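You operate a simulated robot arm through the tools that you are given. There is no shell and no other tool. Be economical: measure what you need, move in short steps, check, and stop when the job is done.

You run a simulated two-armed robot. Do the job below in one go: nothing can be reset, and whatever is moved stays where it is left.

Task
Rub the bundle on the slab clean on its ribs, rinse it in the teal bowl and press it out.
Fine: it ends on the slab.

It is judged by the outcome, as a careful person would: the job done as asked, and still so three seconds after it is handed in. It fails if anything else is knocked over, pushed out of place, dropped, spilled or broken.

Robot
Two 7-joint arms with two-finger grippers on one trunk, on a base that drives. Base frame: it is fixed to the floor where the robot stands at the start and does not move with it; the origin is under the middle of the robot, x ahead of it, y to its left, z up; the surface under the hand at the start is at about z = 0.74. Lengths are in m, angles in degrees, forces in N, time in s.
The left shoulder is at the start at [0.02, 0.216, 1.43], the right one opposite. With the tool pointing down near the work surface each hand reaches from about 0.1 to 0.68 m from the robot's upright axis, wherever it stands, measured 20 degrees to its own side. Places, roughly: ribbed slab [0.6, 0.2, 0.7]. Payload 3.43 kg a hand.
The tool frame of a hand sits at the grasp point between the pads (the TCP): z along the fingers, y along the line on which they close. The tips reach 0.02 m beyond it. The gripper opens to 0.124 m. The gripper's body begins 0.093 m behind the TCP.
Orientation is told as [roll, pitch, yaw] about the base's x, y, z axes, in that order, counted from this pose: with the fingers straight down and closing along the base's y, the tool's x points along the base's -x, its y along +y and its z along -z.

Tools
- The arms move only by the tool servo_tool. It takes "left_targets", "right_targets" or both (then of equal length, played together; a hand with none holds still); each is a list of rows, each a list of 7 numbers: the shift along the tool's x, y, z in m, then the turn, a rotation vector about the tool's x, y, z in degrees, then the opening, from 0 (shut) to 1 (fully open). In form: [[dx, dy, dz, wx, wy, wz, grip], ...]. A call has 1 to 20 rows; each row is the pose to reach, as a shift and turn from the pose commanded when the call began, along the tool's axes at that moment. Each row takes 0.2 s and may step no farther than 0.05 m and 8.6 degrees from the row before; otherwise, or with a gripper value out of range, the whole call is refused. A pose out of reach is approached as far as the arm can. The call stops where the force on the tool passes 50 N (or 10 N more than at its start, if that is more) or the arm is blocked; 0.2 s more then pass. The fingers move at their own pace (about 0.072 m/s each) and stop on an object; they squeeze with about 41 N. The grip force told is the motor's: it shows also when the fingers shut on nothing. Time passes only in rows, and 0.2 s behind the last, so rows that repeat a pose let the fingers close. It gives the time, the measured TCP pose, the force on the tool (base axes), the opening and the grip force at its end, in the units of the frame above (readings bear some noise), with the torque about the TCP (base axes, N m) and any sound that the robot's microphone picked up, and new pictures: "views" is both (left out), scene, wrist or none (wrist: the cameras of the hands that moved).
- Cameras (640 x 400 px; columns grow to the right, rows downward): "scene" is now at [0.0975, -0.0075, 1.5667]; the picture's right is [-0.25, -0.97, 0.00], its down [-0.82, 0.21, -0.52] and it looks along [0.51, -0.13, -0.85] (base axes); focal length 276 px, centre (320, 200). "left" rides on the left gripper at [0.082, -0.014, -0.14] in its tool frame; the picture's right is [0.17, 0.99, 0.00], its down [-0.83, 0.14, -0.54] and it looks along [-0.53, 0.09, 0.84] (tool axes); focal length 243 px, centre (320, 200). "right" rides on the right gripper at [0.082, 0.014, -0.14] in its tool frame; the picture's right is [-0.17, 0.99, 0.00], its down [-0.83, -0.14, -0.54] and it looks along [-0.53, -0.09, 0.84] (tool axes); focal length 243 px, centre (320, 200). There is no depth. A picture from a camera that has moved, and an enlarged one, comes with that camera's place and axes in the base frame and with its lens. The place of the scene camera against the robot may be out by one fixed shift of up to 0.018 m in any direction.
- raise_lower(by): slides the trunk up (or, below 0, down) by that many m; the arms and the scene camera ride with it, the base frame stays. It gives what a move gives, with no picture.
- steer(legs): drives the robot by 1 to 6 legs, each [ahead, left, turn to the left] in m, m and degrees, along the robot's own axes; the way and the turn of a leg run together, so that a leg with both is an arc; at most 1.5 m and 180 degrees a leg. The arms and the cameras ride along, it lands a little off, and it stops where it bumps. It gives what a move gives, and a new picture of the scene camera.
- aim_head(pan, tilt): turns the head with the scene camera to pan (to the left, within 80 degrees either way) and tilt (down, from -29 to 69), counted from straight ahead of the robot. It gives what a move gives, and a new picture of the scene camera.
- enlarge(camera, box): a new picture of the part [left, top, right, bottom] of that camera's present view, enlarged. No time passes.
- sign_off(): hands the job in; it is judged then, once.

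Work in short steps. Places have to be worked out from the pictures, the camera data and where the tool is seen: move nearer, look again, correct. Check each grasp and each placing, and mend what went wrong. You have 120 turns and 260 pictures in all, those below and enlarged ones among them. Open the grippers and draw the arms clear of the work before you hand the job in, unless the task says otherwise; then end with one line.

The tools are called after "Emit:" as a command line: name --argument value ..., lists and objects as JSON in quotes. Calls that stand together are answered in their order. servo_tool: Moves the arms, as the interface text tells. Its arguments: {"type":"object","properties":{"left_targets":{"type":"array","items":{"type":"array","items":{"type":"number"}}},"right_targets":{"type":"array","items":{"type":"array","items":{"type":"number"}}},"views":{"type":"string","enum":["both","scene","wrist","none"]}},"required":[]} The other tools are called the same way: raise_lower (by) slides the trunk up or down; steer (legs) drives the base; aim_head (pan, tilt) turns the head that bears the scene camera; enlarge (camera, box) takes an enlarged picture of a part of a camera's view; sign_off () hands the job in.

At the start:

```text
time: 0.0
left_ee_pos: [0.6512, 0.2813, 1.0342]
left_tool_rot: [0.0, 0.1, 0.0]
left_contact_force: [0.0, -0.6, -0.1]
left_torque: [-0.02, 0.03, -0.01]
left_opening: 0.1241
left_finger_force: 0.2
right_ee_pos: [0.6249, -0.336, 1.0664]
right_tool_rot: [-0.1, 0.1, 0.0]
right_contact_force: [0.3, 0.0, 0.7]
right_torque: [0.01, 0.01, 0.01]
right_opening: 0.1239
right_finger_force: 0.0
trunk travel left (down, up): [-0.573, 0.017]
robot x, y, heading: [-0.0014, -0.0029, -0.1]
head pan, tilt: [-14.5, 58.4]
```

scene: 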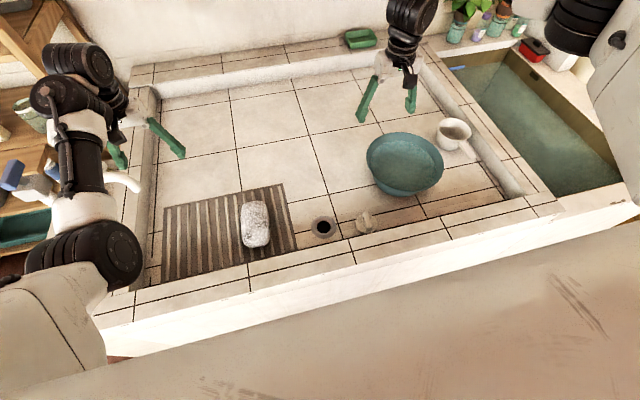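
right: 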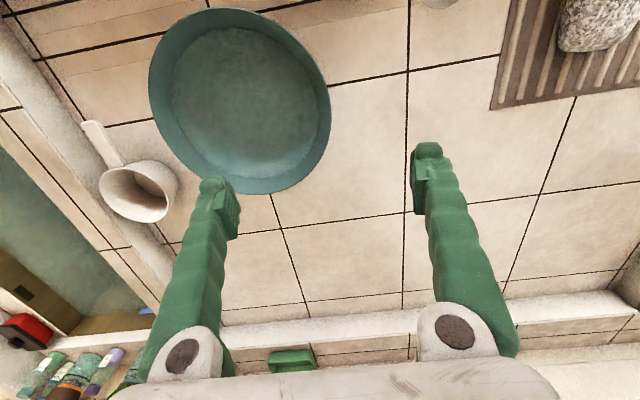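
left: 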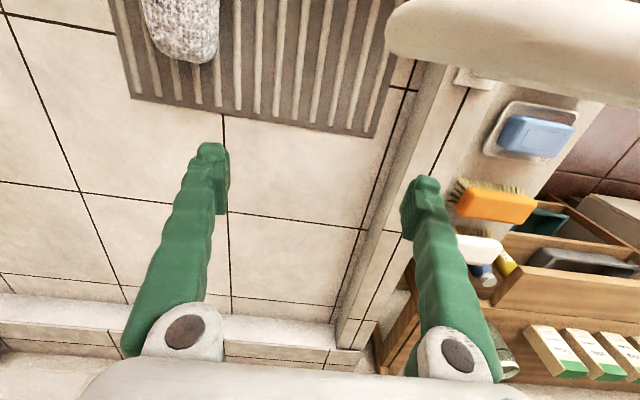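

I start by looking closely at the bundle, the slab and the bowl.

Emit:
enlarge --camera "scene" --box '[150, 170, 310, 290]'

Emit:
enlarge --camera "scene" --box '[310, 100, 490, 250]'

```text
3.33 times, centred on (230, 230) of scene
camera zoom: at [0.0975, -0.0075, 1.5667], right [-0.25, -0.97, 0.0], down [-0.82, 0.21, -0.52], along [0.51, -0.13, -0.85], focal length 922 px, centre (620, 100)
```

zoom: 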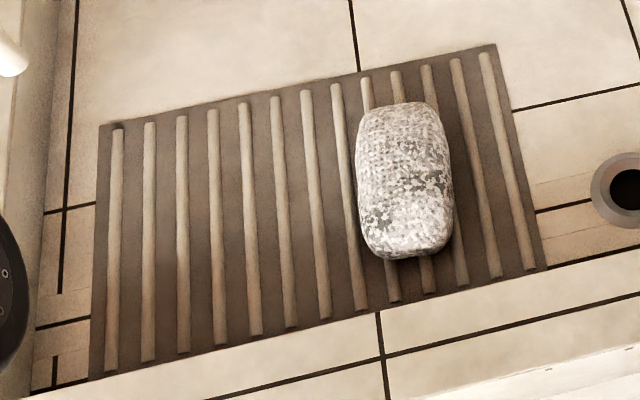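

```text
2.67 times, centred on (400, 175) of scene
camera zoom: at [0.0975, -0.0075, 1.5667], right [-0.25, -0.97, 0.0], down [-0.82, 0.21, -0.52], along [0.51, -0.13, -0.85], focal length 737 px, centre (107, 267)
```

zoom: 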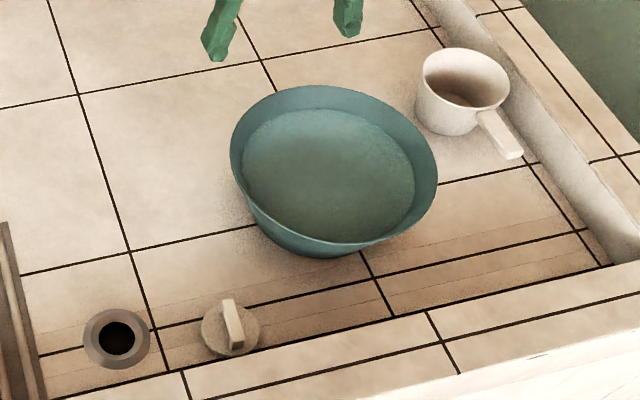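

The bundle sits at about (0.56, 0.10) on the slab and the bowl holds water at about (0.64, -0.46). I move the right hand over the bundle for a closer look, with the left drawn aside.

Emit:
servo_tool --right_targets '[[0.007, 0.043, 0.0, 0, 0, 0, 1], [0.014, 0.086, 0.0, 0, 0, 0, 1], [0.02, 0.13, 0, 0, 0, 0, 1], [0.027, 0.173, 0, 0, 0, 0, 1], [0.034, 0.217, 0, 0, 0, 0, 1], [0.04, 0.26, 0, 0, 0, 0, 1], [0.047, 0.303, 0, 0, 0, 0, 1], [0.054, 0.346, 0, 0, 0, 0, 1], [0.061, 0.39, 0.0, 0, 0, 0, 1], [0.068, 0.436, 0.0, 0, 0, 0, 1]]' --left_targets '[[0.01, 0.02, -0.01, 0, 0, 0, 1], [0.02, 0.04, -0.02, 0, 0, 0, 1], [0.04, 0.06, -0.03, 0, 0, 0, 1], [0.06, 0.08, -0.04, 0, 0, 0, 1], [0.08, 0.1, -0.05, 0, 0, 0, 1], [0.1, 0.12, -0.05, 0, 0, 0, 1], [0.12, 0.13, -0.05, 0, 0, 0, 1], [0.14, 0.14, -0.05, 0, 0, 0, 1], [0.16, 0.15, -0.05, 0, 0, 0, 1], [0.18, 0.15, -0.05, 0, 0, 0, 1]]'

```text
time: 0.4
left_ee_pos: [0.6488, 0.2982, 1.0399]
left_tool_rot: [-0.4, -0.8, 0.8]
left_contact_force: [9.8, -7.0, -23.5]
left_torque: [1.22, -0.34, 0.69]
left_opening: 0.1237
left_finger_force: 0.0
right_ee_pos: [0.6209, -0.3045, 1.0676]
right_tool_rot: [-0.1, 0.0, 0.0]
right_contact_force: [0.1, 0.1, 0.4]
right_torque: [-0.06, -0.02, 0.0]
right_opening: 0.1238
right_finger_force: 0.0
trunk travel left (down, up): [-0.573, 0.017]
robot x, y, heading: [0.0032, 0.0019, 0.1]
head pan, tilt: [-14.5, 58.4]
stopped in row 1 (left hand): the force on the tool passed its limit at 98 N (the readings are from after the stop); the commanded pose is now the measured one
camera scene: at [0.0971, -0.0044, 1.5668], right [-0.25, -0.97, 0.0], down [-0.82, 0.21, -0.52], along [0.51, -0.13, -0.85], focal length 276 px, centre (320, 200)
camera right: at [0.5386, -0.2902, 1.2076], right [0.17, 0.99, 0.0], down [0.83, -0.14, 0.54], along [0.53, -0.09, -0.84], focal length 243 px, centre (320, 200)
camera left: at [0.5639, 0.2819, 1.181], right [-0.18, 0.98, -0.01], down [0.82, 0.16, 0.55], along [0.54, 0.09, -0.83], focal length 243 px, centre (320, 200)
```

scene: 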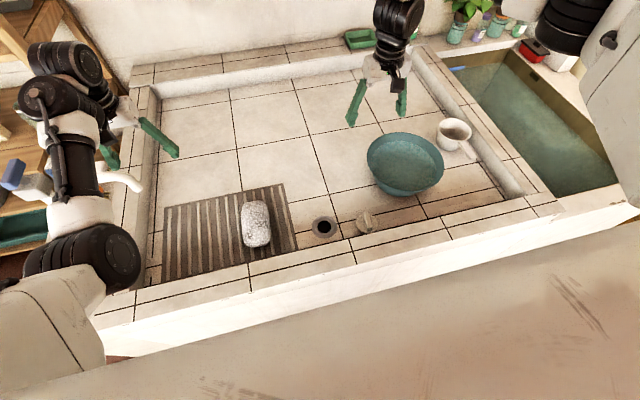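
right: 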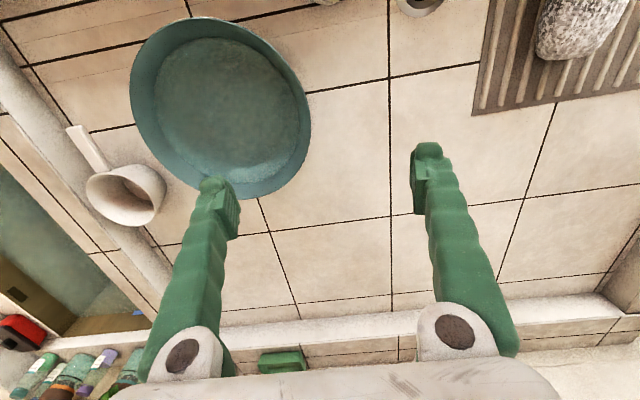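
left: 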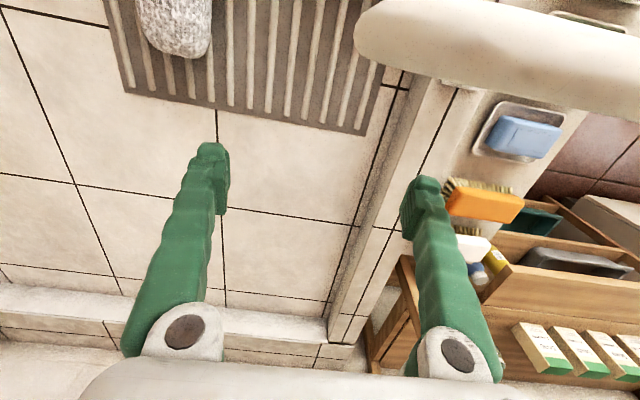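

The left hand bumped a tap spout just behind and left of it. I back it off to the right and ahead, gently.

Emit:
servo_tool --left_targets '[[-0.005, -0.015, 0, 0, 0, 0, 1], [-0.01, -0.035, 0, 0, 0, 0, 1], [-0.01, -0.05, 0, 0, 0, 0, 1]]'

Emit:
enlarge --camera "scene" --box '[20, 60, 220, 240]'

```text
time: 1.2
left_ee_pos: [0.6591, 0.2448, 1.042]
left_tool_rot: [-0.2, -0.7, 0.8]
left_contact_force: [0.0, -0.8, 0.3]
left_torque: [0.01, -0.01, 0.0]
left_opening: 0.1242
left_finger_force: 0.1
right_ee_pos: [0.6199, -0.3064, 1.0665]
right_tool_rot: [0.0, 0.0, 0.0]
right_contact_force: [0.0, 1.0, 0.0]
right_torque: [0.01, -0.01, -0.01]
right_opening: 0.1239
right_finger_force: 0.1
trunk travel left (down, up): [-0.573, 0.017]
robot x, y, heading: [-0.0019, 0.003, -0.3]
head pan, tilt: [-14.5, 58.4]
camera scene: at [0.0975, -0.0084, 1.5667], right [-0.25, -0.97, 0.0], down [-0.82, 0.21, -0.52], along [0.51, -0.13, -0.85], focal length 276 px, centre (320, 200)
camera left: at [0.5746, 0.2289, 1.1817], right [-0.18, 0.98, -0.01], down [0.82, 0.15, 0.55], along [0.54, 0.09, -0.84], focal length 243 px, centre (320, 200)
```

scene: 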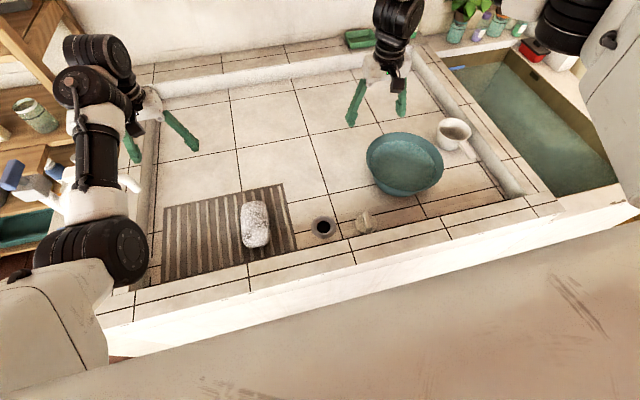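
left: 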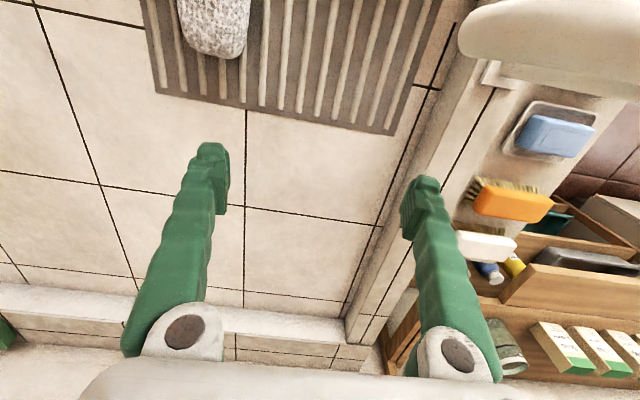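

```text
2.22 times, centred on (120, 150) of scene
camera zoom: at [0.0975, -0.0084, 1.5667], right [-0.25, -0.97, 0.0], down [-0.82, 0.21, -0.52], along [0.51, -0.13, -0.85], focal length 614 px, centre (764, 311)
```

zoom: 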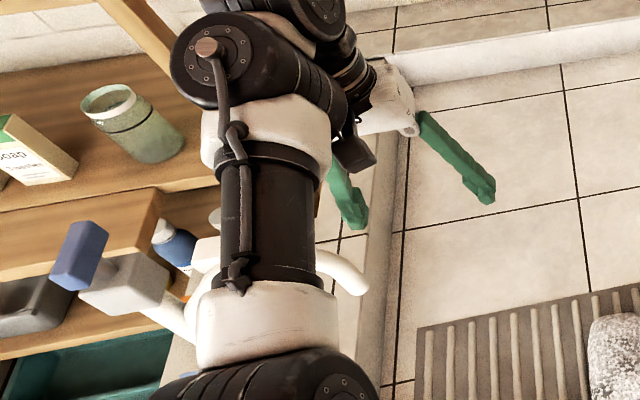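

The left is free (spout tip about (0.55, 0.31, 1.0)). I raise the left hand straight up, clear of the tap and of the right hand's work space.

Emit:
servo_tool --left_targets '[[0, 0, -0.04, 0, 0, 0, 1], [0, 0, -0.08, 0, 0, 0, 1], [0, 0, -0.12, 0, 0, 0, 1], [0, 0, -0.16, 0, 0, 0, 1], [0, 0, -0.2, 0, 0, 0, 1], [0, 0, -0.24, 0, 0, 0, 0.5]]' --views "scene"

```text
time: 1.6
left_ee_pos: [0.6617, 0.2436, 1.0689]
left_tool_rot: [-0.3, -1.7, 1.2]
left_contact_force: [13.1, -10.7, -25.9]
left_torque: [1.83, -0.29, 1.08]
left_opening: 0.124
left_finger_force: 0.2
left hand out of reach, approached as far as the arm can: row 1
right_ee_pos: [0.6208, -0.3058, 1.0672]
right_tool_rot: [0.0, 0.0, 0.1]
right_contact_force: [-0.1, -0.8, -0.4]
right_torque: [0.0, -0.01, 0.01]
right_opening: 0.124
right_finger_force: 0.2
trunk travel left (down, up): [-0.573, 0.017]
robot x, y, heading: [0.0007, -0.0007, -0.0]
head pan, tilt: [-14.5, 58.4]
stopped in row 1 (left hand): the force on the tool passed its limit at 100 N (the readings are from after the stop); the commanded pose is now the measured one
camera scene: at [0.0972, -0.0076, 1.5667], right [-0.25, -0.97, 0.0], down [-0.82, 0.21, -0.52], along [0.51, -0.13, -0.85], focal length 276 px, centre (320, 200)
```

scene: 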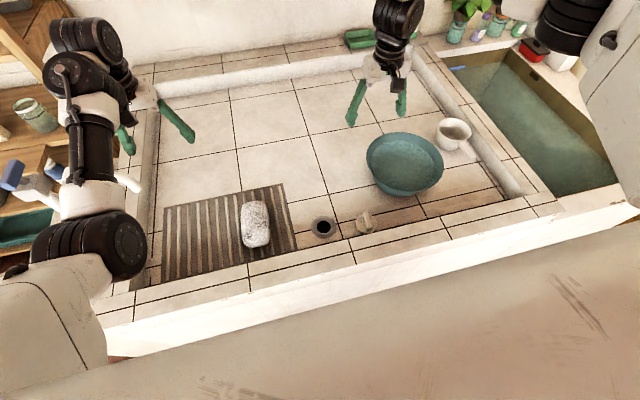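

The left arm is at its own limit upward, so I just close its fingers, ease it down a little and leave it parked; the right hand then goes over toward the bundle.

Emit:
servo_tool --left_targets '[[0, 0, 0.01, 0, 0, 0, 0.6], [0, 0, 0.02, 0, 0, 0, 0], [0, 0, 0.02, 0, 0, 0, 0], [0, 0, 0.02, 0, 0, 0, 0], [0, 0, 0.02, 0, 0, 0, 0]]' --right_targets '[[0.02, 0.04, 0, 0, 0, 0, 1], [0.04, 0.08, 0, 0, 0, 0, 1], [0.06, 0.12, 0, 0, 0, 0, 1], [0.08, 0.16, 0, 0, 0, 0, 1], [0.085, 0.2, 0, 0, 0, 0, 1]]'

```text
time: 2.8
left_ee_pos: [0.6619, 0.246, 1.0476]
left_tool_rot: [-0.4, -1.4, 1.0]
left_contact_force: [0.0, 1.4, 0.3]
left_torque: [-0.02, 0.02, 0.01]
left_opening: 0.0
left_finger_force: 34.6
right_ee_pos: [0.5362, -0.1056, 1.0669]
right_tool_rot: [-0.1, 0.0, 0.0]
right_contact_force: [0.0, 0.0, -0.1]
right_torque: [-0.05, 0.04, 0.01]
right_opening: 0.1238
right_finger_force: 0.0
trunk travel left (down, up): [-0.573, 0.017]
robot x, y, heading: [-0.0025, 0.0012, 0.2]
head pan, tilt: [-14.5, 58.4]
camera scene: at [0.0979, -0.0052, 1.5667], right [-0.25, -0.97, 0.0], down [-0.83, 0.21, -0.52], along [0.51, -0.13, -0.85], focal length 276 px, centre (320, 200)
camera right: at [0.4541, -0.0913, 1.2068], right [0.17, 0.99, 0.0], down [0.83, -0.14, 0.54], along [0.53, -0.09, -0.84], focal length 243 px, centre (320, 200)
camera left: at [0.5767, 0.2308, 1.1867], right [-0.18, 0.98, -0.01], down [0.81, 0.16, 0.56], along [0.55, 0.09, -0.83], focal length 243 px, centre (320, 200)
```

scene: 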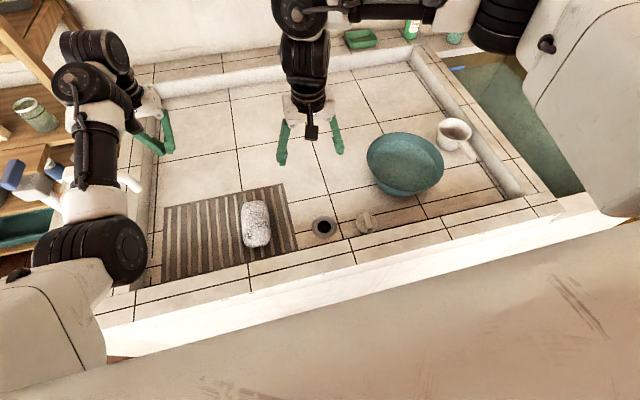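
right: 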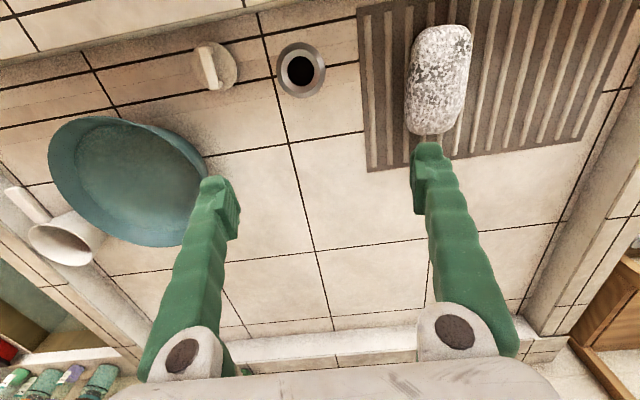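
left: 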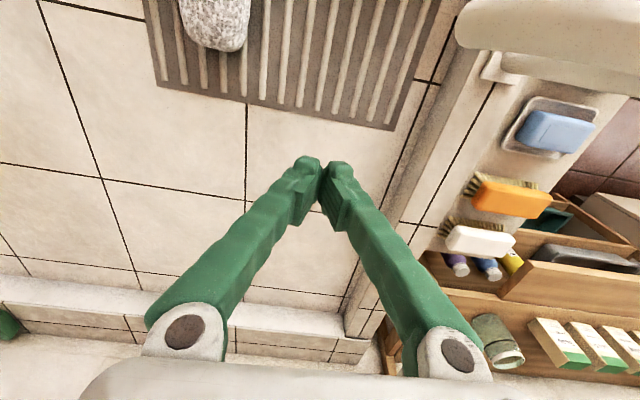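

The bundle's centre comes out at about (0.545, 0.10), long axis along x, about 0.10 wide. I move over it at z ≈ 0.92.

Emit:
servo_tool --right_targets '[[0.0, 0.04, 0.03, 0, 0, 0, 1], [-0.003, 0.08, 0.06, 0, 0, 0, 1], [-0.006, 0.12, 0.09, 0, 0, 0, 1], [-0.009, 0.16, 0.12, 0, 0, 0, 1], [-0.009, 0.2, 0.15, 0, 0, 0, 1], [-0.009, 0.204, 0.15, 0, 0, 0, 1]]'

```text
time: 4.3
left_ee_pos: [0.662, 0.2418, 1.0488]
left_tool_rot: [-0.4, -1.5, 1.0]
left_contact_force: [-0.9, -0.8, 0.7]
left_torque: [0.01, -0.02, 0.01]
left_opening: 0.0001
left_finger_force: 34.9
right_ee_pos: [0.5751, 0.0001, 0.8334]
right_tool_rot: [-3.9, -6.5, 5.5]
right_contact_force: [-0.2, 0.0, 0.4]
right_torque: [-0.05, 0.02, 0.01]
right_opening: 0.1239
right_finger_force: 0.1
right hand out of reach, approached as far as the arm can: row 5
trunk travel left (down, up): [-0.573, 0.017]
robot x, y, heading: [0.0006, -0.0014, -0.1]
head pan, tilt: [-14.5, 58.4]
stopped in row 6 (right hand): the arm was blocked; the commanded pose is now the measured one
camera scene: at [0.097, -0.0083, 1.5669], right [-0.25, -0.97, 0.0], down [-0.82, 0.21, -0.52], along [0.51, -0.13, -0.85], focal length 276 px, centre (320, 200)
camera right: at [0.4768, 0.0147, 0.9615], right [0.08, 1.0, -0.05], down [0.77, -0.03, 0.64], along [0.63, -0.09, -0.77], focal length 243 px, centre (320, 200)
```

scene: 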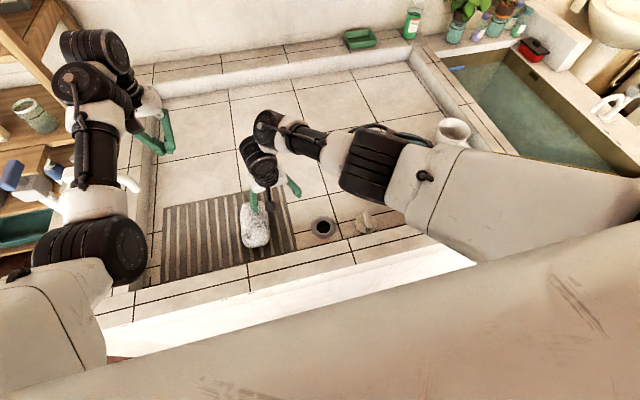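
right: 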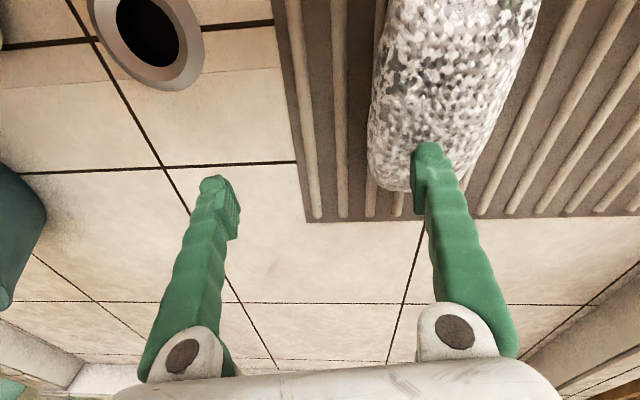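

The right arm can't reach across to the bundle. New plan: shift the base to the right and use the left arm for everything. First I lift the right hand away and draw it back to its own side.

Emit:
servo_tool --right_targets '[[0, 0, -0.04, 0, 0, 0, 1], [0, -0.02, -0.08, 0, 0, 0, 1], [0, -0.06, -0.12, 0, 0, 0, 1], [0.0, -0.1, -0.16, 0, 0, 0, 1], [0.0, -0.15, -0.17, 0, 0, 0, 1], [0.02, -0.19, -0.18, 0, 0, 0, 0.5], [0.05, -0.23, -0.19, 0, 0, 0, 0.0], [0.08, -0.27, -0.2, 0, 0, 0, 0.0], [0.12, -0.3, -0.21, 0, 0, 0, 0.0], [0.15, -0.32, -0.22, 0, 0, 0, 0.0]]' --views "scene"

```text
refused: row 3 steps farther than a row can; nothing moved
```

Emit:
servo_tool --right_targets '[[0, 0, -0.04, 0, 0, 0, 1], [0, -0.02, -0.08, 0, 0, 0, 1], [0, -0.05, -0.115, 0, 0, 0, 1], [0.0, -0.085, -0.145, 0, 0, 0, 1], [0.0, -0.13, -0.16, 0, 0, 0, 1], [0.02, -0.17, -0.17, 0, 0, 0, 0.5], [0.05, -0.2, -0.18, 0, 0, 0, 0.0], [0.08, -0.23, -0.19, 0, 0, 0, 0.0], [0.11, -0.26, -0.2, 0, 0, 0, 0.0], [0.14, -0.29, -0.21, 0, 0, 0, 0.0]]' --views "scene"

```text
time: 5.8
left_ee_pos: [0.6606, 0.2414, 1.0486]
left_tool_rot: [-0.2, -1.4, 0.8]
left_contact_force: [-0.8, -0.5, 0.2]
left_torque: [0.06, -0.03, 0.0]
left_opening: 0.0002
left_finger_force: 34.0
right_ee_pos: [0.5467, -0.1752, 1.0066]
right_tool_rot: [-10.9, -7.4, 17.0]
right_contact_force: [7.3, 4.4, -12.4]
right_torque: [-0.73, -0.4, -0.55]
right_opening: 0.0532
right_finger_force: 0.0
right hand out of reach, approached as far as the arm can: row 7
trunk travel left (down, up): [-0.573, 0.017]
robot x, y, heading: [-0.0048, -0.0027, 0.1]
head pan, tilt: [-14.5, 58.4]
stopped in row 7 (right hand): the force on the tool passed its limit at 130 N (the readings are from after the stop); the commanded pose is now the measured one
camera scene: at [0.0966, -0.0109, 1.5667], right [-0.25, -0.97, 0.0], down [-0.82, 0.22, -0.52], along [0.51, -0.13, -0.85], focal length 276 px, centre (320, 200)
```

scene: 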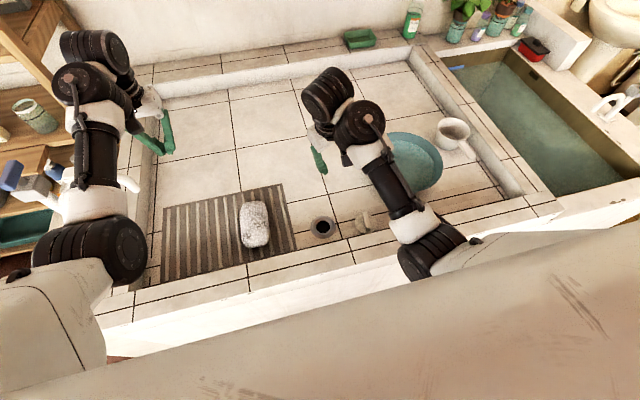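

The arm folds against itself when raised and drawn back together. I ease it down a little and straighten its tilt.

Emit:
servo_tool --right_targets '[[-0.01, -0.01, 0.015, 0, 0, 0, 0], [-0.02, -0.03, 0.03, 0, 0, 0, 0], [-0.03, -0.06, 0.03, 0, 0, 0, 0], [-0.03, -0.09, 0.03, 0, 0, 0, 0], [-0.03, -0.12, 0.03, 0, 0, 0, 0]]' --views "scene"

```text
time: 7.0
left_ee_pos: [0.6613, 0.2431, 1.0479]
left_tool_rot: [-0.3, -1.4, 1.0]
left_contact_force: [-0.2, -0.3, 1.2]
left_torque: [0.0, 0.03, -0.01]
left_opening: 0.0001
left_finger_force: 35.4
right_ee_pos: [0.613, -0.2845, 1.0029]
right_tool_rot: [-11.0, -7.2, 17.0]
right_contact_force: [-0.7, 0.1, -0.3]
right_torque: [0.04, 0.0, 0.02]
right_opening: 0.0
right_finger_force: 34.4
trunk travel left (down, up): [-0.573, 0.017]
robot x, y, heading: [0.0029, -0.0001, -0.1]
head pan, tilt: [-14.5, 58.4]
camera scene: at [0.0979, -0.0089, 1.5667], right [-0.25, -0.97, 0.0], down [-0.82, 0.21, -0.52], along [0.51, -0.13, -0.85], focal length 276 px, centre (320, 200)
```

scene: 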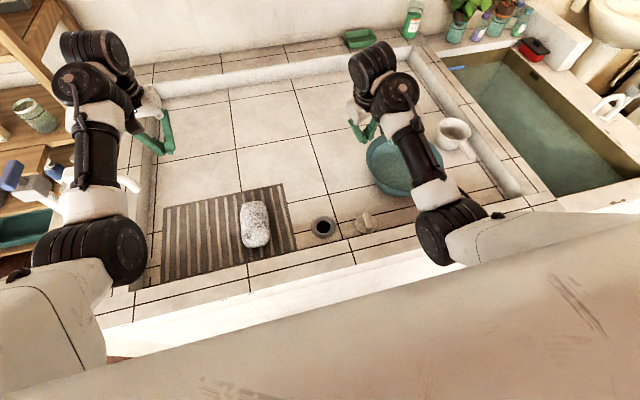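

Free again. Now I drive the base 0.15 m to the right, with both hands above everything.

Emit:
steer --legs '[[0, -0.15, 0]]'

```text
time: 9.6
left_ee_pos: [0.6615, 0.0933, 1.0465]
left_tool_rot: [-0.3, -1.4, 0.9]
left_contact_force: [-0.4, 0.0, -0.1]
left_torque: [-0.01, -0.01, 0.02]
left_opening: 0.0
left_finger_force: 34.5
right_ee_pos: [0.6118, -0.4338, 1.0036]
right_tool_rot: [-10.9, -7.2, 16.9]
right_contact_force: [-0.2, -0.9, 0.6]
right_torque: [-0.02, -0.01, -0.03]
right_opening: 0.0
right_finger_force: 34.3
trunk travel left (down, up): [-0.573, 0.017]
robot x, y, heading: [-0.0051, -0.15, -0.2]
head pan, tilt: [-14.5, 58.4]
camera scene: at [0.0973, -0.157, 1.5667], right [-0.25, -0.97, 0.0], down [-0.82, 0.22, -0.52], along [0.51, -0.13, -0.85], focal length 276 px, centre (320, 200)
```

scene: 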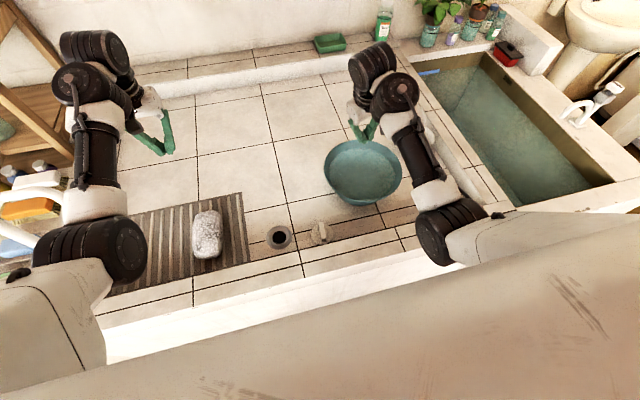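

The bundle checks out at about (0.556, 0.108). I bring the left hand down and back above it, opening the gripper.

Emit:
servo_tool --left_targets '[[0.01, 0.0, 0.04, 0, 0, 0, 1], [0.03, 0.005, 0.08, 0, 0, 0, 1], [0.06, 0.01, 0.1, 0, 0, 0, 1], [0.09, 0.012, 0.11, 0, 1, -0.5, 1], [0.105, 0.014, 0.11, 0, 1.4, -0.9, 1], [0.105, 0.014, 0.11, 0, 1.4, -0.9, 1]]'

```text
time: 11.0
left_ee_pos: [0.5599, 0.1044, 0.9337]
left_tool_rot: [-0.3, 0.0, 1.7]
left_contact_force: [0.8, 1.2, 0.4]
left_torque: [0.0, -0.03, -0.04]
left_opening: 0.1242
left_finger_force: 0.0
right_ee_pos: [0.6116, -0.4344, 1.0041]
right_tool_rot: [-11.0, -7.2, 17.0]
right_contact_force: [-0.1, -0.5, -0.3]
right_torque: [0.02, 0.03, 0.03]
right_opening: 0.0
right_finger_force: 34.8
trunk travel left (down, up): [-0.573, 0.017]
robot x, y, heading: [0.0005, -0.1487, -0.2]
head pan, tilt: [-14.5, 58.4]
camera scene: at [0.0975, -0.1575, 1.5667], right [-0.25, -0.97, 0.0], down [-0.82, 0.22, -0.52], along [0.51, -0.13, -0.85], focal length 276 px, centre (320, 200)
camera left: at [0.4774, 0.0891, 1.0762], right [-0.2, 0.98, -0.01], down [0.83, 0.17, 0.54], along [0.53, 0.1, -0.84], focal length 243 px, centre (320, 200)
```

scene: 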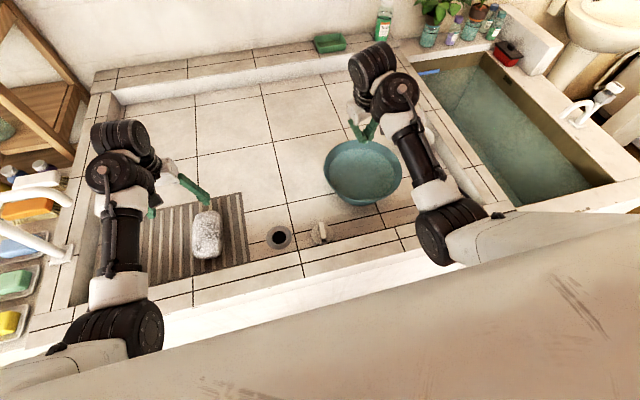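
left: 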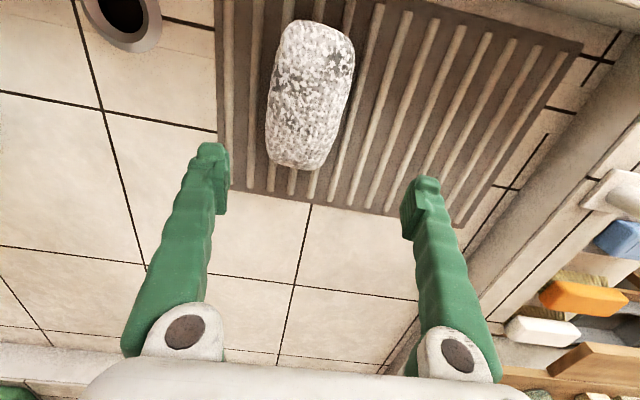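

From the left wrist the bundle's centre is at about (0.545, 0.085). I correct and go down to z ≈ 0.82.

Emit:
servo_tool --left_targets '[[0.007, -0.01, 0.03, 0, 0, 0, 1], [0.013, -0.019, 0.06, 0, 0, 0, 1], [0.013, -0.019, 0.09, 0, 0, 0, 1], [0.013, -0.019, 0.115, 0, 0, 0, 1], [0.013, -0.019, 0.115, 0, 0, 0, 1]]'

```text
time: 12.2
left_ee_pos: [0.5471, 0.0845, 0.8209]
left_tool_rot: [-0.2, 0.1, 1.8]
left_contact_force: [-0.2, 0.2, -0.4]
left_torque: [0.0, 0.04, 0.02]
left_opening: 0.1238
left_finger_force: 0.0
right_ee_pos: [0.611, -0.4337, 1.0032]
right_tool_rot: [-11.0, -7.2, 16.9]
right_contact_force: [0.4, 0.7, 0.1]
right_torque: [-0.01, -0.04, 0.01]
right_opening: 0.0
right_finger_force: 34.1
trunk travel left (down, up): [-0.573, 0.017]
robot x, y, heading: [0.0028, -0.1479, -0.1]
head pan, tilt: [-14.5, 58.4]
camera scene: at [0.0971, -0.1576, 1.5667], right [-0.25, -0.97, 0.0], down [-0.82, 0.22, -0.52], along [0.51, -0.13, -0.85], focal length 276 px, centre (320, 200)
camera left: at [0.4654, 0.0684, 0.9618], right [-0.2, 0.98, -0.01], down [0.83, 0.17, 0.54], along [0.53, 0.1, -0.84], focal length 243 px, centre (320, 200)
```

scene: 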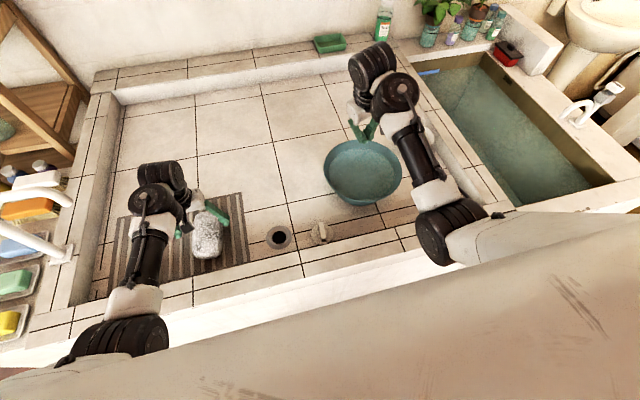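
left: 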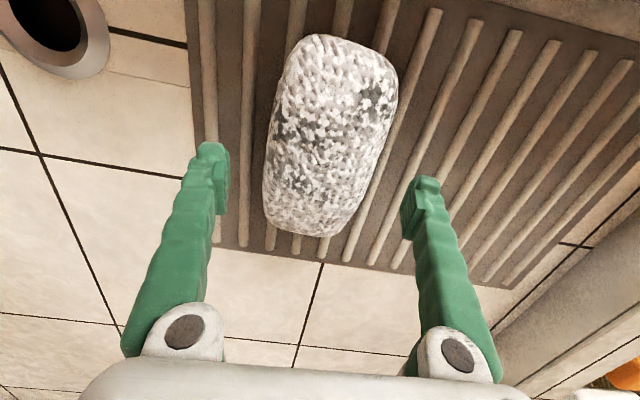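

Bundle centre about (0.54, 0.089), aligned with x. I fine-align and lower around it to z ≈ 0.76.

Emit:
servo_tool --left_targets '[[0.004, 0.004, 0.015, 0, 0, 1.7, 1], [0.008, 0.004, 0.03, 0, 0, 1.7, 1], [0.008, 0.004, 0.045, 0, 0, 1.7, 1], [0.008, 0.004, 0.06, 0, 0, 1.7, 1]]' --views "wrist"

```text
time: 13.2
left_ee_pos: [0.5391, 0.0891, 0.7618]
left_tool_rot: [-0.4, -0.2, 0.1]
left_contact_force: [-1.6, 1.1, 4.7]
left_torque: [-0.27, 0.0, -0.2]
left_opening: 0.1243
left_finger_force: 0.0
right_ee_pos: [0.6097, -0.4345, 1.004]
right_tool_rot: [-10.9, -7.3, 16.8]
right_contact_force: [-0.9, -0.1, -0.6]
right_torque: [0.03, 0.0, 0.02]
right_opening: 0.0
right_finger_force: 34.5
trunk travel left (down, up): [-0.573, 0.017]
robot x, y, heading: [0.001, -0.1483, -0.1]
head pan, tilt: [-14.5, 58.4]
camera left: at [0.4566, 0.0744, 0.9022], right [-0.17, 0.99, -0.01], down [0.83, 0.14, 0.54], along [0.53, 0.09, -0.84], focal length 243 px, centre (320, 200)
```

left: 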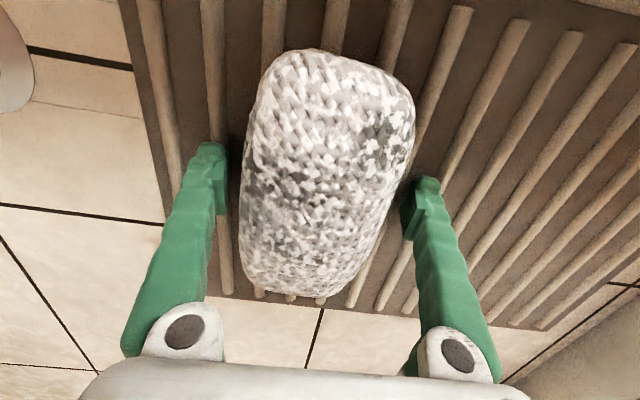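

The fingers straddle the bundle, with slight contact on one side. I lower another centimetre in small steps and watch the force.

Emit:
servo_tool --left_targets '[[0, 0.003, 0.005, 0, 0, 0, 1], [0, 0.003, 0.01, 0, 0, 0, 1]]' --views "none"

Emit:
enlarge --camera "left" --box '[130, 100, 510, 340]'

Emit:
enlarge --camera "scene" --box '[100, 150, 260, 290]'

```text
time: 13.8
left_ee_pos: [0.5388, 0.0895, 0.7609]
left_tool_rot: [-0.5, -0.4, -0.4]
left_contact_force: [-23.7, 2.2, 43.5]
left_torque: [-2.93, 0.54, -1.45]
left_opening: 0.1242
left_finger_force: 0.1
right_ee_pos: [0.608, -0.4333, 1.0056]
right_tool_rot: [-11.2, -7.4, 17.0]
right_contact_force: [-0.4, -0.3, -0.2]
right_torque: [-0.04, 0.05, -0.04]
right_opening: 0.0
right_finger_force: 34.6
trunk travel left (down, up): [-0.573, 0.017]
robot x, y, heading: [0.0007, -0.1482, -0.4]
head pan, tilt: [-14.5, 58.4]
stopped in row 2 (left hand): the force on the tool passed its limit at 56 N (the readings are from after the stop); the commanded pose is now the measured one
```

```text
1.67 times, centred on (320, 220) of left
camera zoom: at [0.4565, 0.0755, 0.9014], right [-0.16, 0.99, -0.01], down [0.83, 0.14, 0.54], along [0.54, 0.08, -0.84], focal length 404 px, centre (320, 167)
```

zoom: 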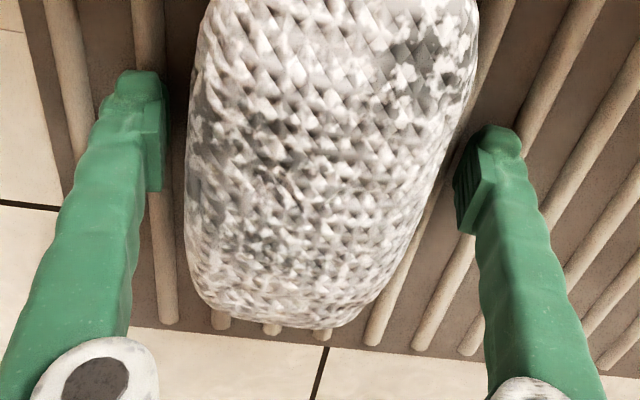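

```text
2.86 times, centred on (180, 220) of scene
camera zoom: at [0.091, -0.1577, 1.5674], right [-0.25, -0.97, 0.0], down [-0.82, 0.21, -0.53], along [0.51, -0.13, -0.85], focal length 790 px, centre (720, 143)
```

zoom: 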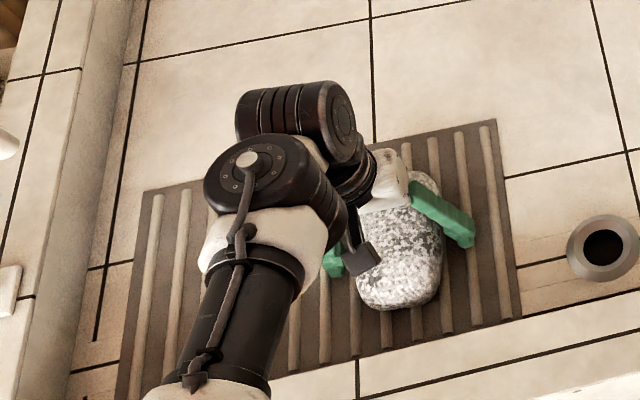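

The −y finger tip stands on a rib, so the rib tops are at z ≈ 0.741. I rise 13 mm so the tips clear the ribs, and close on the bundle.

Emit:
servo_tool --left_targets '[[0, 0, -0.007, 0, 0, 0, 1], [0, 0, -0.013, 0, 0, 0, 1], [0, 0.0, -0.013, 0, 0, 0, 0.7], [0, 0.0, -0.013, 0, 0, 0, 0.4], [0, 0.0, -0.013, 0, 0, 0, 0.2], [0, 0, -0.013, 0, 0, 0, 0.2]]'

```text
time: 15.2
left_ee_pos: [0.541, 0.0903, 0.7674]
left_tool_rot: [-0.4, 0.0, -0.2]
left_contact_force: [0.1, 0.1, -0.3]
left_torque: [0.0, 0.01, 0.03]
left_opening: 0.0879
left_finger_force: 40.8
right_ee_pos: [0.6117, -0.4344, 1.0036]
right_tool_rot: [-11.0, -7.2, 16.9]
right_contact_force: [0.4, 0.2, -0.3]
right_torque: [0.05, 0.0, 0.02]
right_opening: 0.0
right_finger_force: 34.4
trunk travel left (down, up): [-0.573, 0.017]
robot x, y, heading: [0.0003, -0.1515, -0.2]
head pan, tilt: [-14.5, 58.4]
camera scene: at [0.0972, -0.1575, 1.5667], right [-0.25, -0.97, 0.0], down [-0.82, 0.22, -0.52], along [0.51, -0.13, -0.85], focal length 276 px, centre (320, 200)
camera left: at [0.4584, 0.0764, 0.9089], right [-0.16, 0.99, -0.01], down [0.83, 0.14, 0.54], along [0.53, 0.08, -0.84], focal length 243 px, centre (320, 200)
```

scene: 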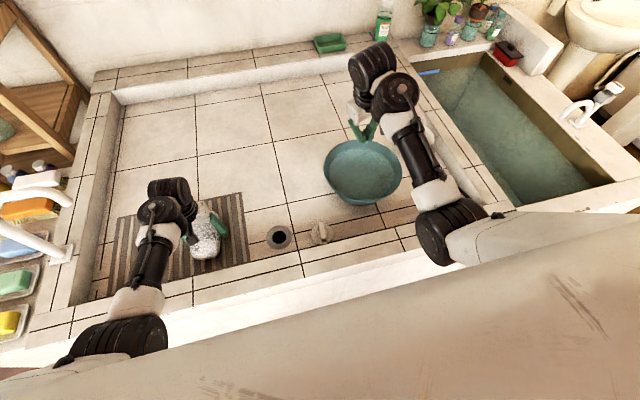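
left: 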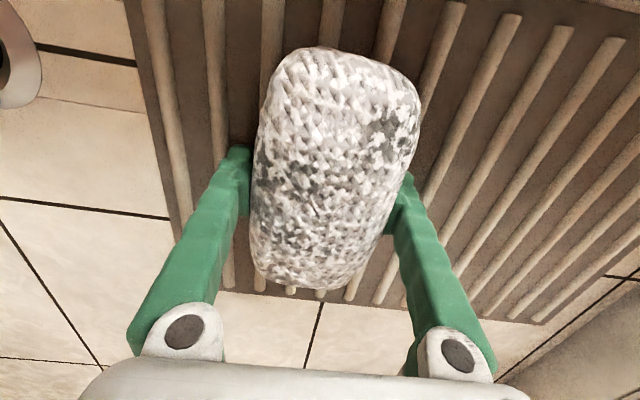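

Gripped at 0.088 m. Now a trial rub across the ribs with light downward pressure.

Emit:
servo_tool --left_targets '[[0, 0, 0.004, 0, 0, 0, 0.2], [0, 0.025, 0.006, 0, 0, 0, 0.2], [0, 0.05, 0.006, 0, 0, 0, 0.2], [0, 0.075, 0.006, 0, 0, 0, 0.2], [0, 0.05, 0.006, 0, 0, 0, 0.2], [0, 0.025, 0.006, 0, 0, 0, 0.2], [0, 0.0, 0.006, 0, 0, 0, 0.2]]' --views "wrist"

```text
time: 16.4
left_ee_pos: [0.5431, 0.1574, 0.7676]
left_tool_rot: [0.2, -0.8, 0.9]
left_contact_force: [-4.7, 4.2, 19.7]
left_torque: [-0.28, 0.22, -0.64]
left_opening: 0.0873
left_finger_force: 41.2
right_ee_pos: [0.6089, -0.4332, 1.0045]
right_tool_rot: [-11.1, -7.2, 17.0]
right_contact_force: [-0.7, -0.2, -0.2]
right_torque: [0.02, 0.0, 0.0]
right_opening: 0.0
right_finger_force: 34.3
trunk travel left (down, up): [-0.573, 0.017]
robot x, y, heading: [0.0009, -0.1477, -0.4]
head pan, tilt: [-14.5, 58.4]
stopped in row 6 (left hand): the force on the tool passed its limit at 56 N (the readings are from after the stop); the commanded pose is now the measured one
camera left: at [0.4593, 0.1413, 0.9073], right [-0.18, 0.98, 0.0], down [0.82, 0.15, 0.55], along [0.54, 0.1, -0.83], focal length 243 px, centre (320, 200)
```

left: 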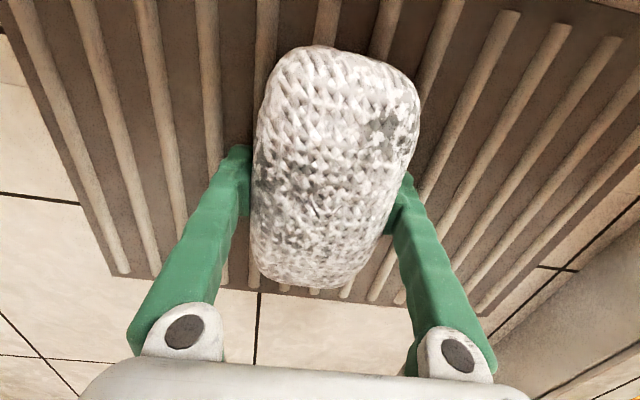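

Rubbing works, with a force peak at reversal. I go on with smaller, gentler steps, back and forth.

Emit:
servo_tool --left_targets '[[0, -0.008, -0.001, 0, 0, 0, 0.2], [0, -0.023, -0.001, 0, 0, 0, 0.2], [0, -0.038, -0.001, 0, 0, 0, 0.2], [0, -0.053, -0.001, 0, 0, 0, 0.2], [0, -0.063, -0.001, 0, 0, 0, 0.2], [0, -0.055, -0.001, 0, 0, 0, 0.2], [0, -0.04, -0.001, 0, 0, 0, 0.2], [0, -0.025, -0.001, 0, 0, 0, 0.2], [0, -0.01, -0.001, 0, 0, 0, 0.2], [0, 0.005, -0.001, 0, 0, 0, 0.2], [0, 0.0, -0.001, 0, 0, 0, 0.2], [0, -0.015, -0.001, 0, 0, 0, 0.2], [0, -0.03, -0.001, 0, 0, 0, 0.2], [0, -0.045, -0.001, 0, 0, 0, 0.2], [0, -0.06, -0.001, 0, 0, 0, 0.2], [0, -0.05, -0.001, 0, 0, 0, 0.2], [0, -0.035, -0.001, 0, 0, 0, 0.2], [0, -0.02, -0.001, 0, 0, 0, 0.2], [0, -0.005, -0.001, 0, 0, 0, 0.2], [0, 0.005, -0.001, 0, 0, 0, 0.2]]' --views "wrist"

```text
time: 17.0
left_ee_pos: [0.5435, 0.1568, 0.766]
left_tool_rot: [0.7, -0.7, 2.2]
left_contact_force: [-5.7, 11.3, 9.2]
left_torque: [-0.06, -0.43, -0.21]
left_opening: 0.0871
left_finger_force: 41.0
right_ee_pos: [0.6118, -0.4295, 1.003]
right_tool_rot: [-11.0, -7.2, 17.3]
right_contact_force: [0.6, 0.2, 0.0]
right_torque: [0.03, 0.02, 0.0]
right_opening: 0.0002
right_finger_force: 34.6
trunk travel left (down, up): [-0.573, 0.017]
robot x, y, heading: [-0.0012, -0.1491, 0.2]
head pan, tilt: [-14.5, 58.4]
stopped in row 2 (left hand): the force on the tool passed its limit at 57 N (the readings are from after the stop); the commanded pose is now the measured one
camera left: at [0.4596, 0.1372, 0.9077], right [-0.2, 0.98, 0.01], down [0.82, 0.16, 0.55], along [0.54, 0.12, -0.83], focal length 243 px, centre (320, 200)
```

left: 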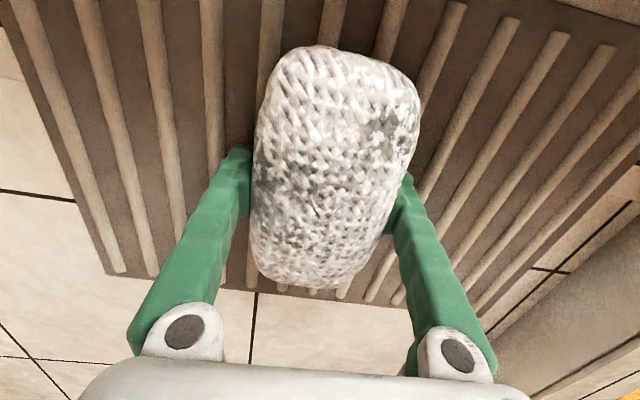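

The fingertips are catching on a rib. I'll regrip about 13 mm higher so only the bundle touches the ribs.

Emit:
servo_tool --left_targets '[[0, 0.002, -0.002, 0, 0, 1, 0.6], [0, 0.002, -0.008, 0, 0, 2, 0.9], [0, 0.002, -0.014, 0, 0, 2, 0.9], [0, 0.002, -0.014, 0, 0, 2, 0.9], [0, 0.002, -0.014, 0, 0, 2, 0.5], [0, 0.002, -0.014, 0, 0, 2, 0.2], [0, 0.002, -0.014, 0, 0, 2, 0.2], [0, 0.002, -0.014, 0, 0, 2, 0.2]]' --views "wrist"

```text
time: 18.8
left_ee_pos: [0.5434, 0.156, 0.7816]
left_tool_rot: [0.8, -0.6, -0.1]
left_contact_force: [-0.5, 0.7, -0.1]
left_torque: [0.09, 0.0, -0.01]
left_opening: 0.0858
left_finger_force: 40.8
right_ee_pos: [0.6135, -0.4297, 1.0042]
right_tool_rot: [-11.0, -7.2, 17.3]
right_contact_force: [0.2, 0.4, 0.3]
right_torque: [0.01, -0.02, 0.03]
right_opening: 0.0
right_finger_force: 34.4
trunk travel left (down, up): [-0.573, 0.017]
robot x, y, heading: [-0.0004, -0.1501, -0.0]
head pan, tilt: [-14.5, 58.4]
camera left: at [0.4601, 0.1399, 0.9211], right [-0.16, 0.99, 0.01], down [0.83, 0.13, 0.55], along [0.54, 0.1, -0.84], focal length 243 px, centre (320, 200)
```

left: 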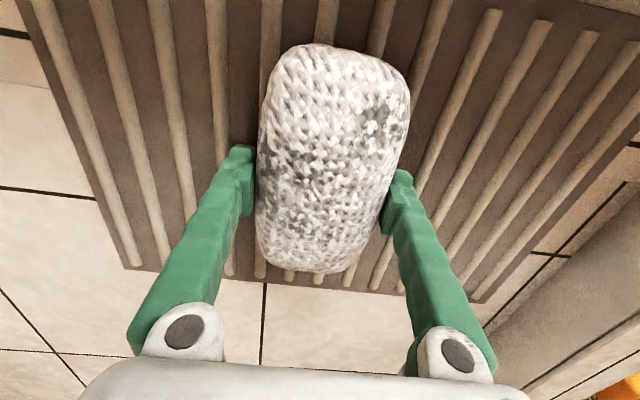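

Grip is good and higher. Rubbing across the ribs again, with light pressure.

Emit:
servo_tool --left_targets '[[0, 0, 0.003, 0, 0, 0, 0.2], [0, -0.015, 0.004, 0, 0, 0, 0.2], [0, -0.03, 0.004, 0, 0, 0, 0.2], [0, -0.045, 0.004, 0, 0, 0, 0.2], [0, -0.06, 0.004, 0, 0, 0, 0.2], [0, -0.07, 0.004, 0, 0, 0, 0.2], [0, -0.055, 0.004, 0, 0, 0, 0.2], [0, -0.04, 0.004, 0, 0, 0, 0.2], [0, -0.025, 0.004, 0, 0, 0, 0.2], [0, -0.01, 0.004, 0, 0, 0, 0.2], [0, 0, 0.004, 0, 0, 0, 0.2]]' --views "wrist"

```text
time: 21.2
left_ee_pos: [0.5434, 0.1542, 0.7808]
left_tool_rot: [0.9, -1.0, -0.2]
left_contact_force: [0.8, -17.6, 33.7]
left_torque: [-0.78, -0.4, -0.03]
left_opening: 0.0858
left_finger_force: 41.3
right_ee_pos: [0.6103, -0.4324, 1.0045]
right_tool_rot: [-10.8, -7.3, 17.1]
right_contact_force: [0.5, -0.2, 1.1]
right_torque: [0.0, -0.03, 0.0]
right_opening: 0.0003
right_finger_force: 34.5
trunk travel left (down, up): [-0.573, 0.017]
robot x, y, heading: [-0.0029, -0.1486, 0.2]
head pan, tilt: [-14.5, 58.4]
camera left: at [0.4594, 0.1378, 0.9197], right [-0.16, 0.99, 0.01], down [0.82, 0.13, 0.55], along [0.54, 0.1, -0.83], focal length 243 px, centre (320, 200)
```

left: 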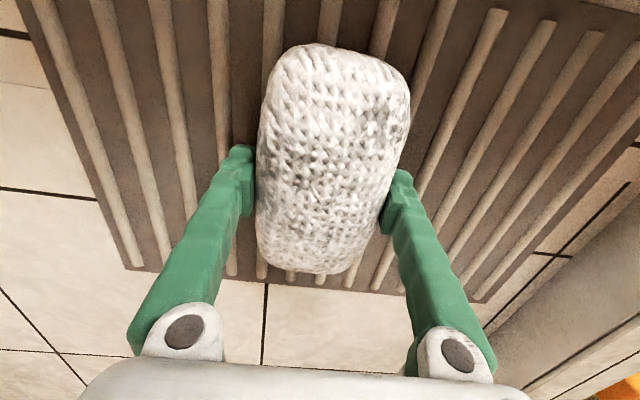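

It works well (34 N down) and the grime is visibly fading. More strokes.

Emit:
servo_tool --left_targets '[[0, -0.015, 0, 0, 0, 0, 0.2], [0, -0.03, 0, 0, 0, 0, 0.2], [0, -0.045, 0, 0, 0, 0, 0.2], [0, -0.06, 0, 0, 0, 0, 0.2], [0, -0.07, 0, 0, 0, 0, 0.2], [0, -0.055, 0, 0, 0, 0, 0.2], [0, -0.04, 0, 0, 0, 0, 0.2], [0, -0.025, 0, 0, 0, 0, 0.2], [0, -0.01, 0, 0, 0, 0, 0.2], [0, 0, 0, 0, 0, 0, 0.2], [0, -0.015, 0, 0, 0, 0, 0.2], [0, -0.03, 0, 0, 0, 0, 0.2], [0, -0.045, 0, 0, 0, 0, 0.2], [0, -0.06, 0, 0, 0, 0, 0.2], [0, -0.07, 0, 0, 0, 0, 0.2], [0, -0.055, 0, 0, 0, 0, 0.2], [0, -0.04, 0, 0, 0, 0, 0.2], [0, -0.025, 0, 0, 0, 0, 0.2], [0, -0.01, 0, 0, 0, 0, 0.2], [0, 0, 0, 0, 0, 0, 0.2]]' --views "wrist"

```text
time: 25.4
left_ee_pos: [0.5419, 0.1555, 0.7787]
left_tool_rot: [0.7, -0.7, -0.1]
left_contact_force: [0.9, -14.1, 23.9]
left_torque: [-0.46, -0.31, -0.08]
left_opening: 0.0855
left_finger_force: 41.3
right_ee_pos: [0.6115, -0.4312, 1.0045]
right_tool_rot: [-11.0, -7.3, 17.2]
right_contact_force: [-0.2, 0.5, -0.1]
right_torque: [-0.01, -0.01, 0.01]
right_opening: 0.0001
right_finger_force: 34.0
trunk travel left (down, up): [-0.573, 0.017]
robot x, y, heading: [-0.0044, -0.1484, 0.0]
head pan, tilt: [-14.5, 58.4]
camera left: at [0.4588, 0.1385, 0.9184], right [-0.16, 0.99, 0.01], down [0.82, 0.13, 0.55], along [0.54, 0.1, -0.83], focal length 243 px, centre (320, 200)
```

left: 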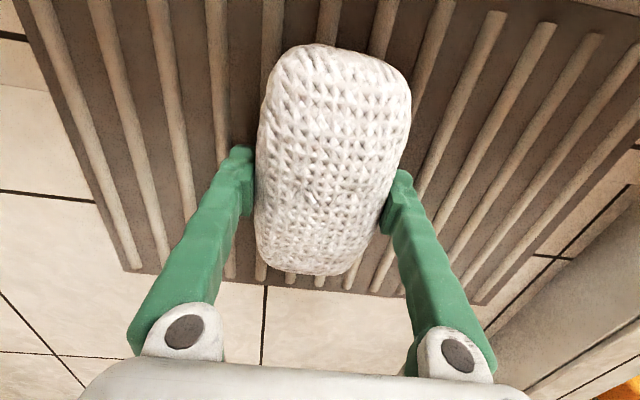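

Nearly white. One more round of rubbing to finish it.

Emit:
servo_tool --left_targets '[[0, -0.015, 0.002, 0, 0, 0, 0.2], [0, -0.03, 0.002, 0, 0, 0, 0.2], [0, -0.045, 0.002, 0, 0, 0, 0.2], [0, -0.06, 0.002, 0, 0, 0, 0.2], [0, -0.07, 0.002, 0, 0, 0, 0.2], [0, -0.055, 0.002, 0, 0, 0, 0.2], [0, -0.04, 0.002, 0, 0, 0, 0.2], [0, -0.025, 0.002, 0, 0, 0, 0.2], [0, -0.01, 0.002, 0, 0, 0, 0.2], [0, 0, 0.002, 0, 0, 0, 0.2], [0, -0.015, 0.002, 0, 0, 0, 0.2], [0, -0.03, 0.002, 0, 0, 0, 0.2], [0, -0.045, 0.002, 0, 0, 0, 0.2], [0, -0.06, 0.002, 0, 0, 0, 0.2], [0, -0.07, 0.002, 0, 0, 0, 0.2], [0, -0.055, 0.002, 0, 0, 0, 0.2], [0, -0.04, 0.002, 0, 0, 0, 0.2], [0, -0.025, 0.002, 0, 0, 0, 0.2], [0, -0.01, 0.002, 0, 0, 0, 0.2], [0, 0, 0.001, 0, 0, 0, 0.2]]' --views "none"

Emit:
enlarge --camera "left" --box '[220, 20, 440, 300]'

```text
time: 29.6
left_ee_pos: [0.543, 0.1543, 0.7775]
left_tool_rot: [0.7, -0.6, -0.1]
left_contact_force: [2.1, -13.5, 24.7]
left_torque: [-0.51, -0.42, -0.27]
left_opening: 0.0853
left_finger_force: 41.0
right_ee_pos: [0.6105, -0.4306, 1.0031]
right_tool_rot: [-11.0, -7.3, 17.3]
right_contact_force: [0.9, 0.1, 0.0]
right_torque: [0.0, 0.01, -0.06]
right_opening: 0.0002
right_finger_force: 34.7
trunk travel left (down, up): [-0.573, 0.017]
robot x, y, heading: [-0.0031, -0.1478, 0.1]
head pan, tilt: [-14.5, 58.4]
```

```text
1.43 times, centred on (330, 160) of left
camera zoom: at [0.4588, 0.1382, 0.9172], right [-0.16, 0.99, 0.01], down [0.82, 0.13, 0.55], along [0.54, 0.1, -0.83], focal length 347 px, centre (306, 257)
```

zoom: 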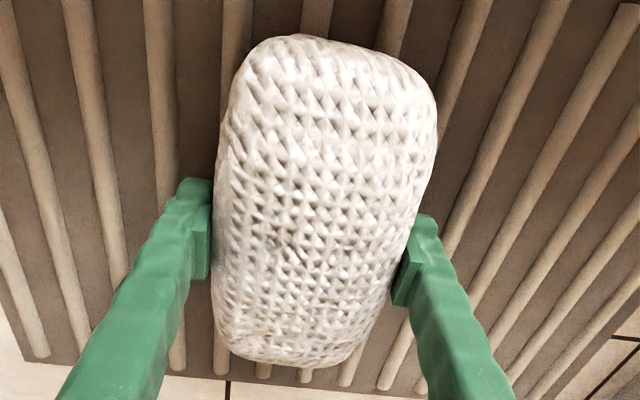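

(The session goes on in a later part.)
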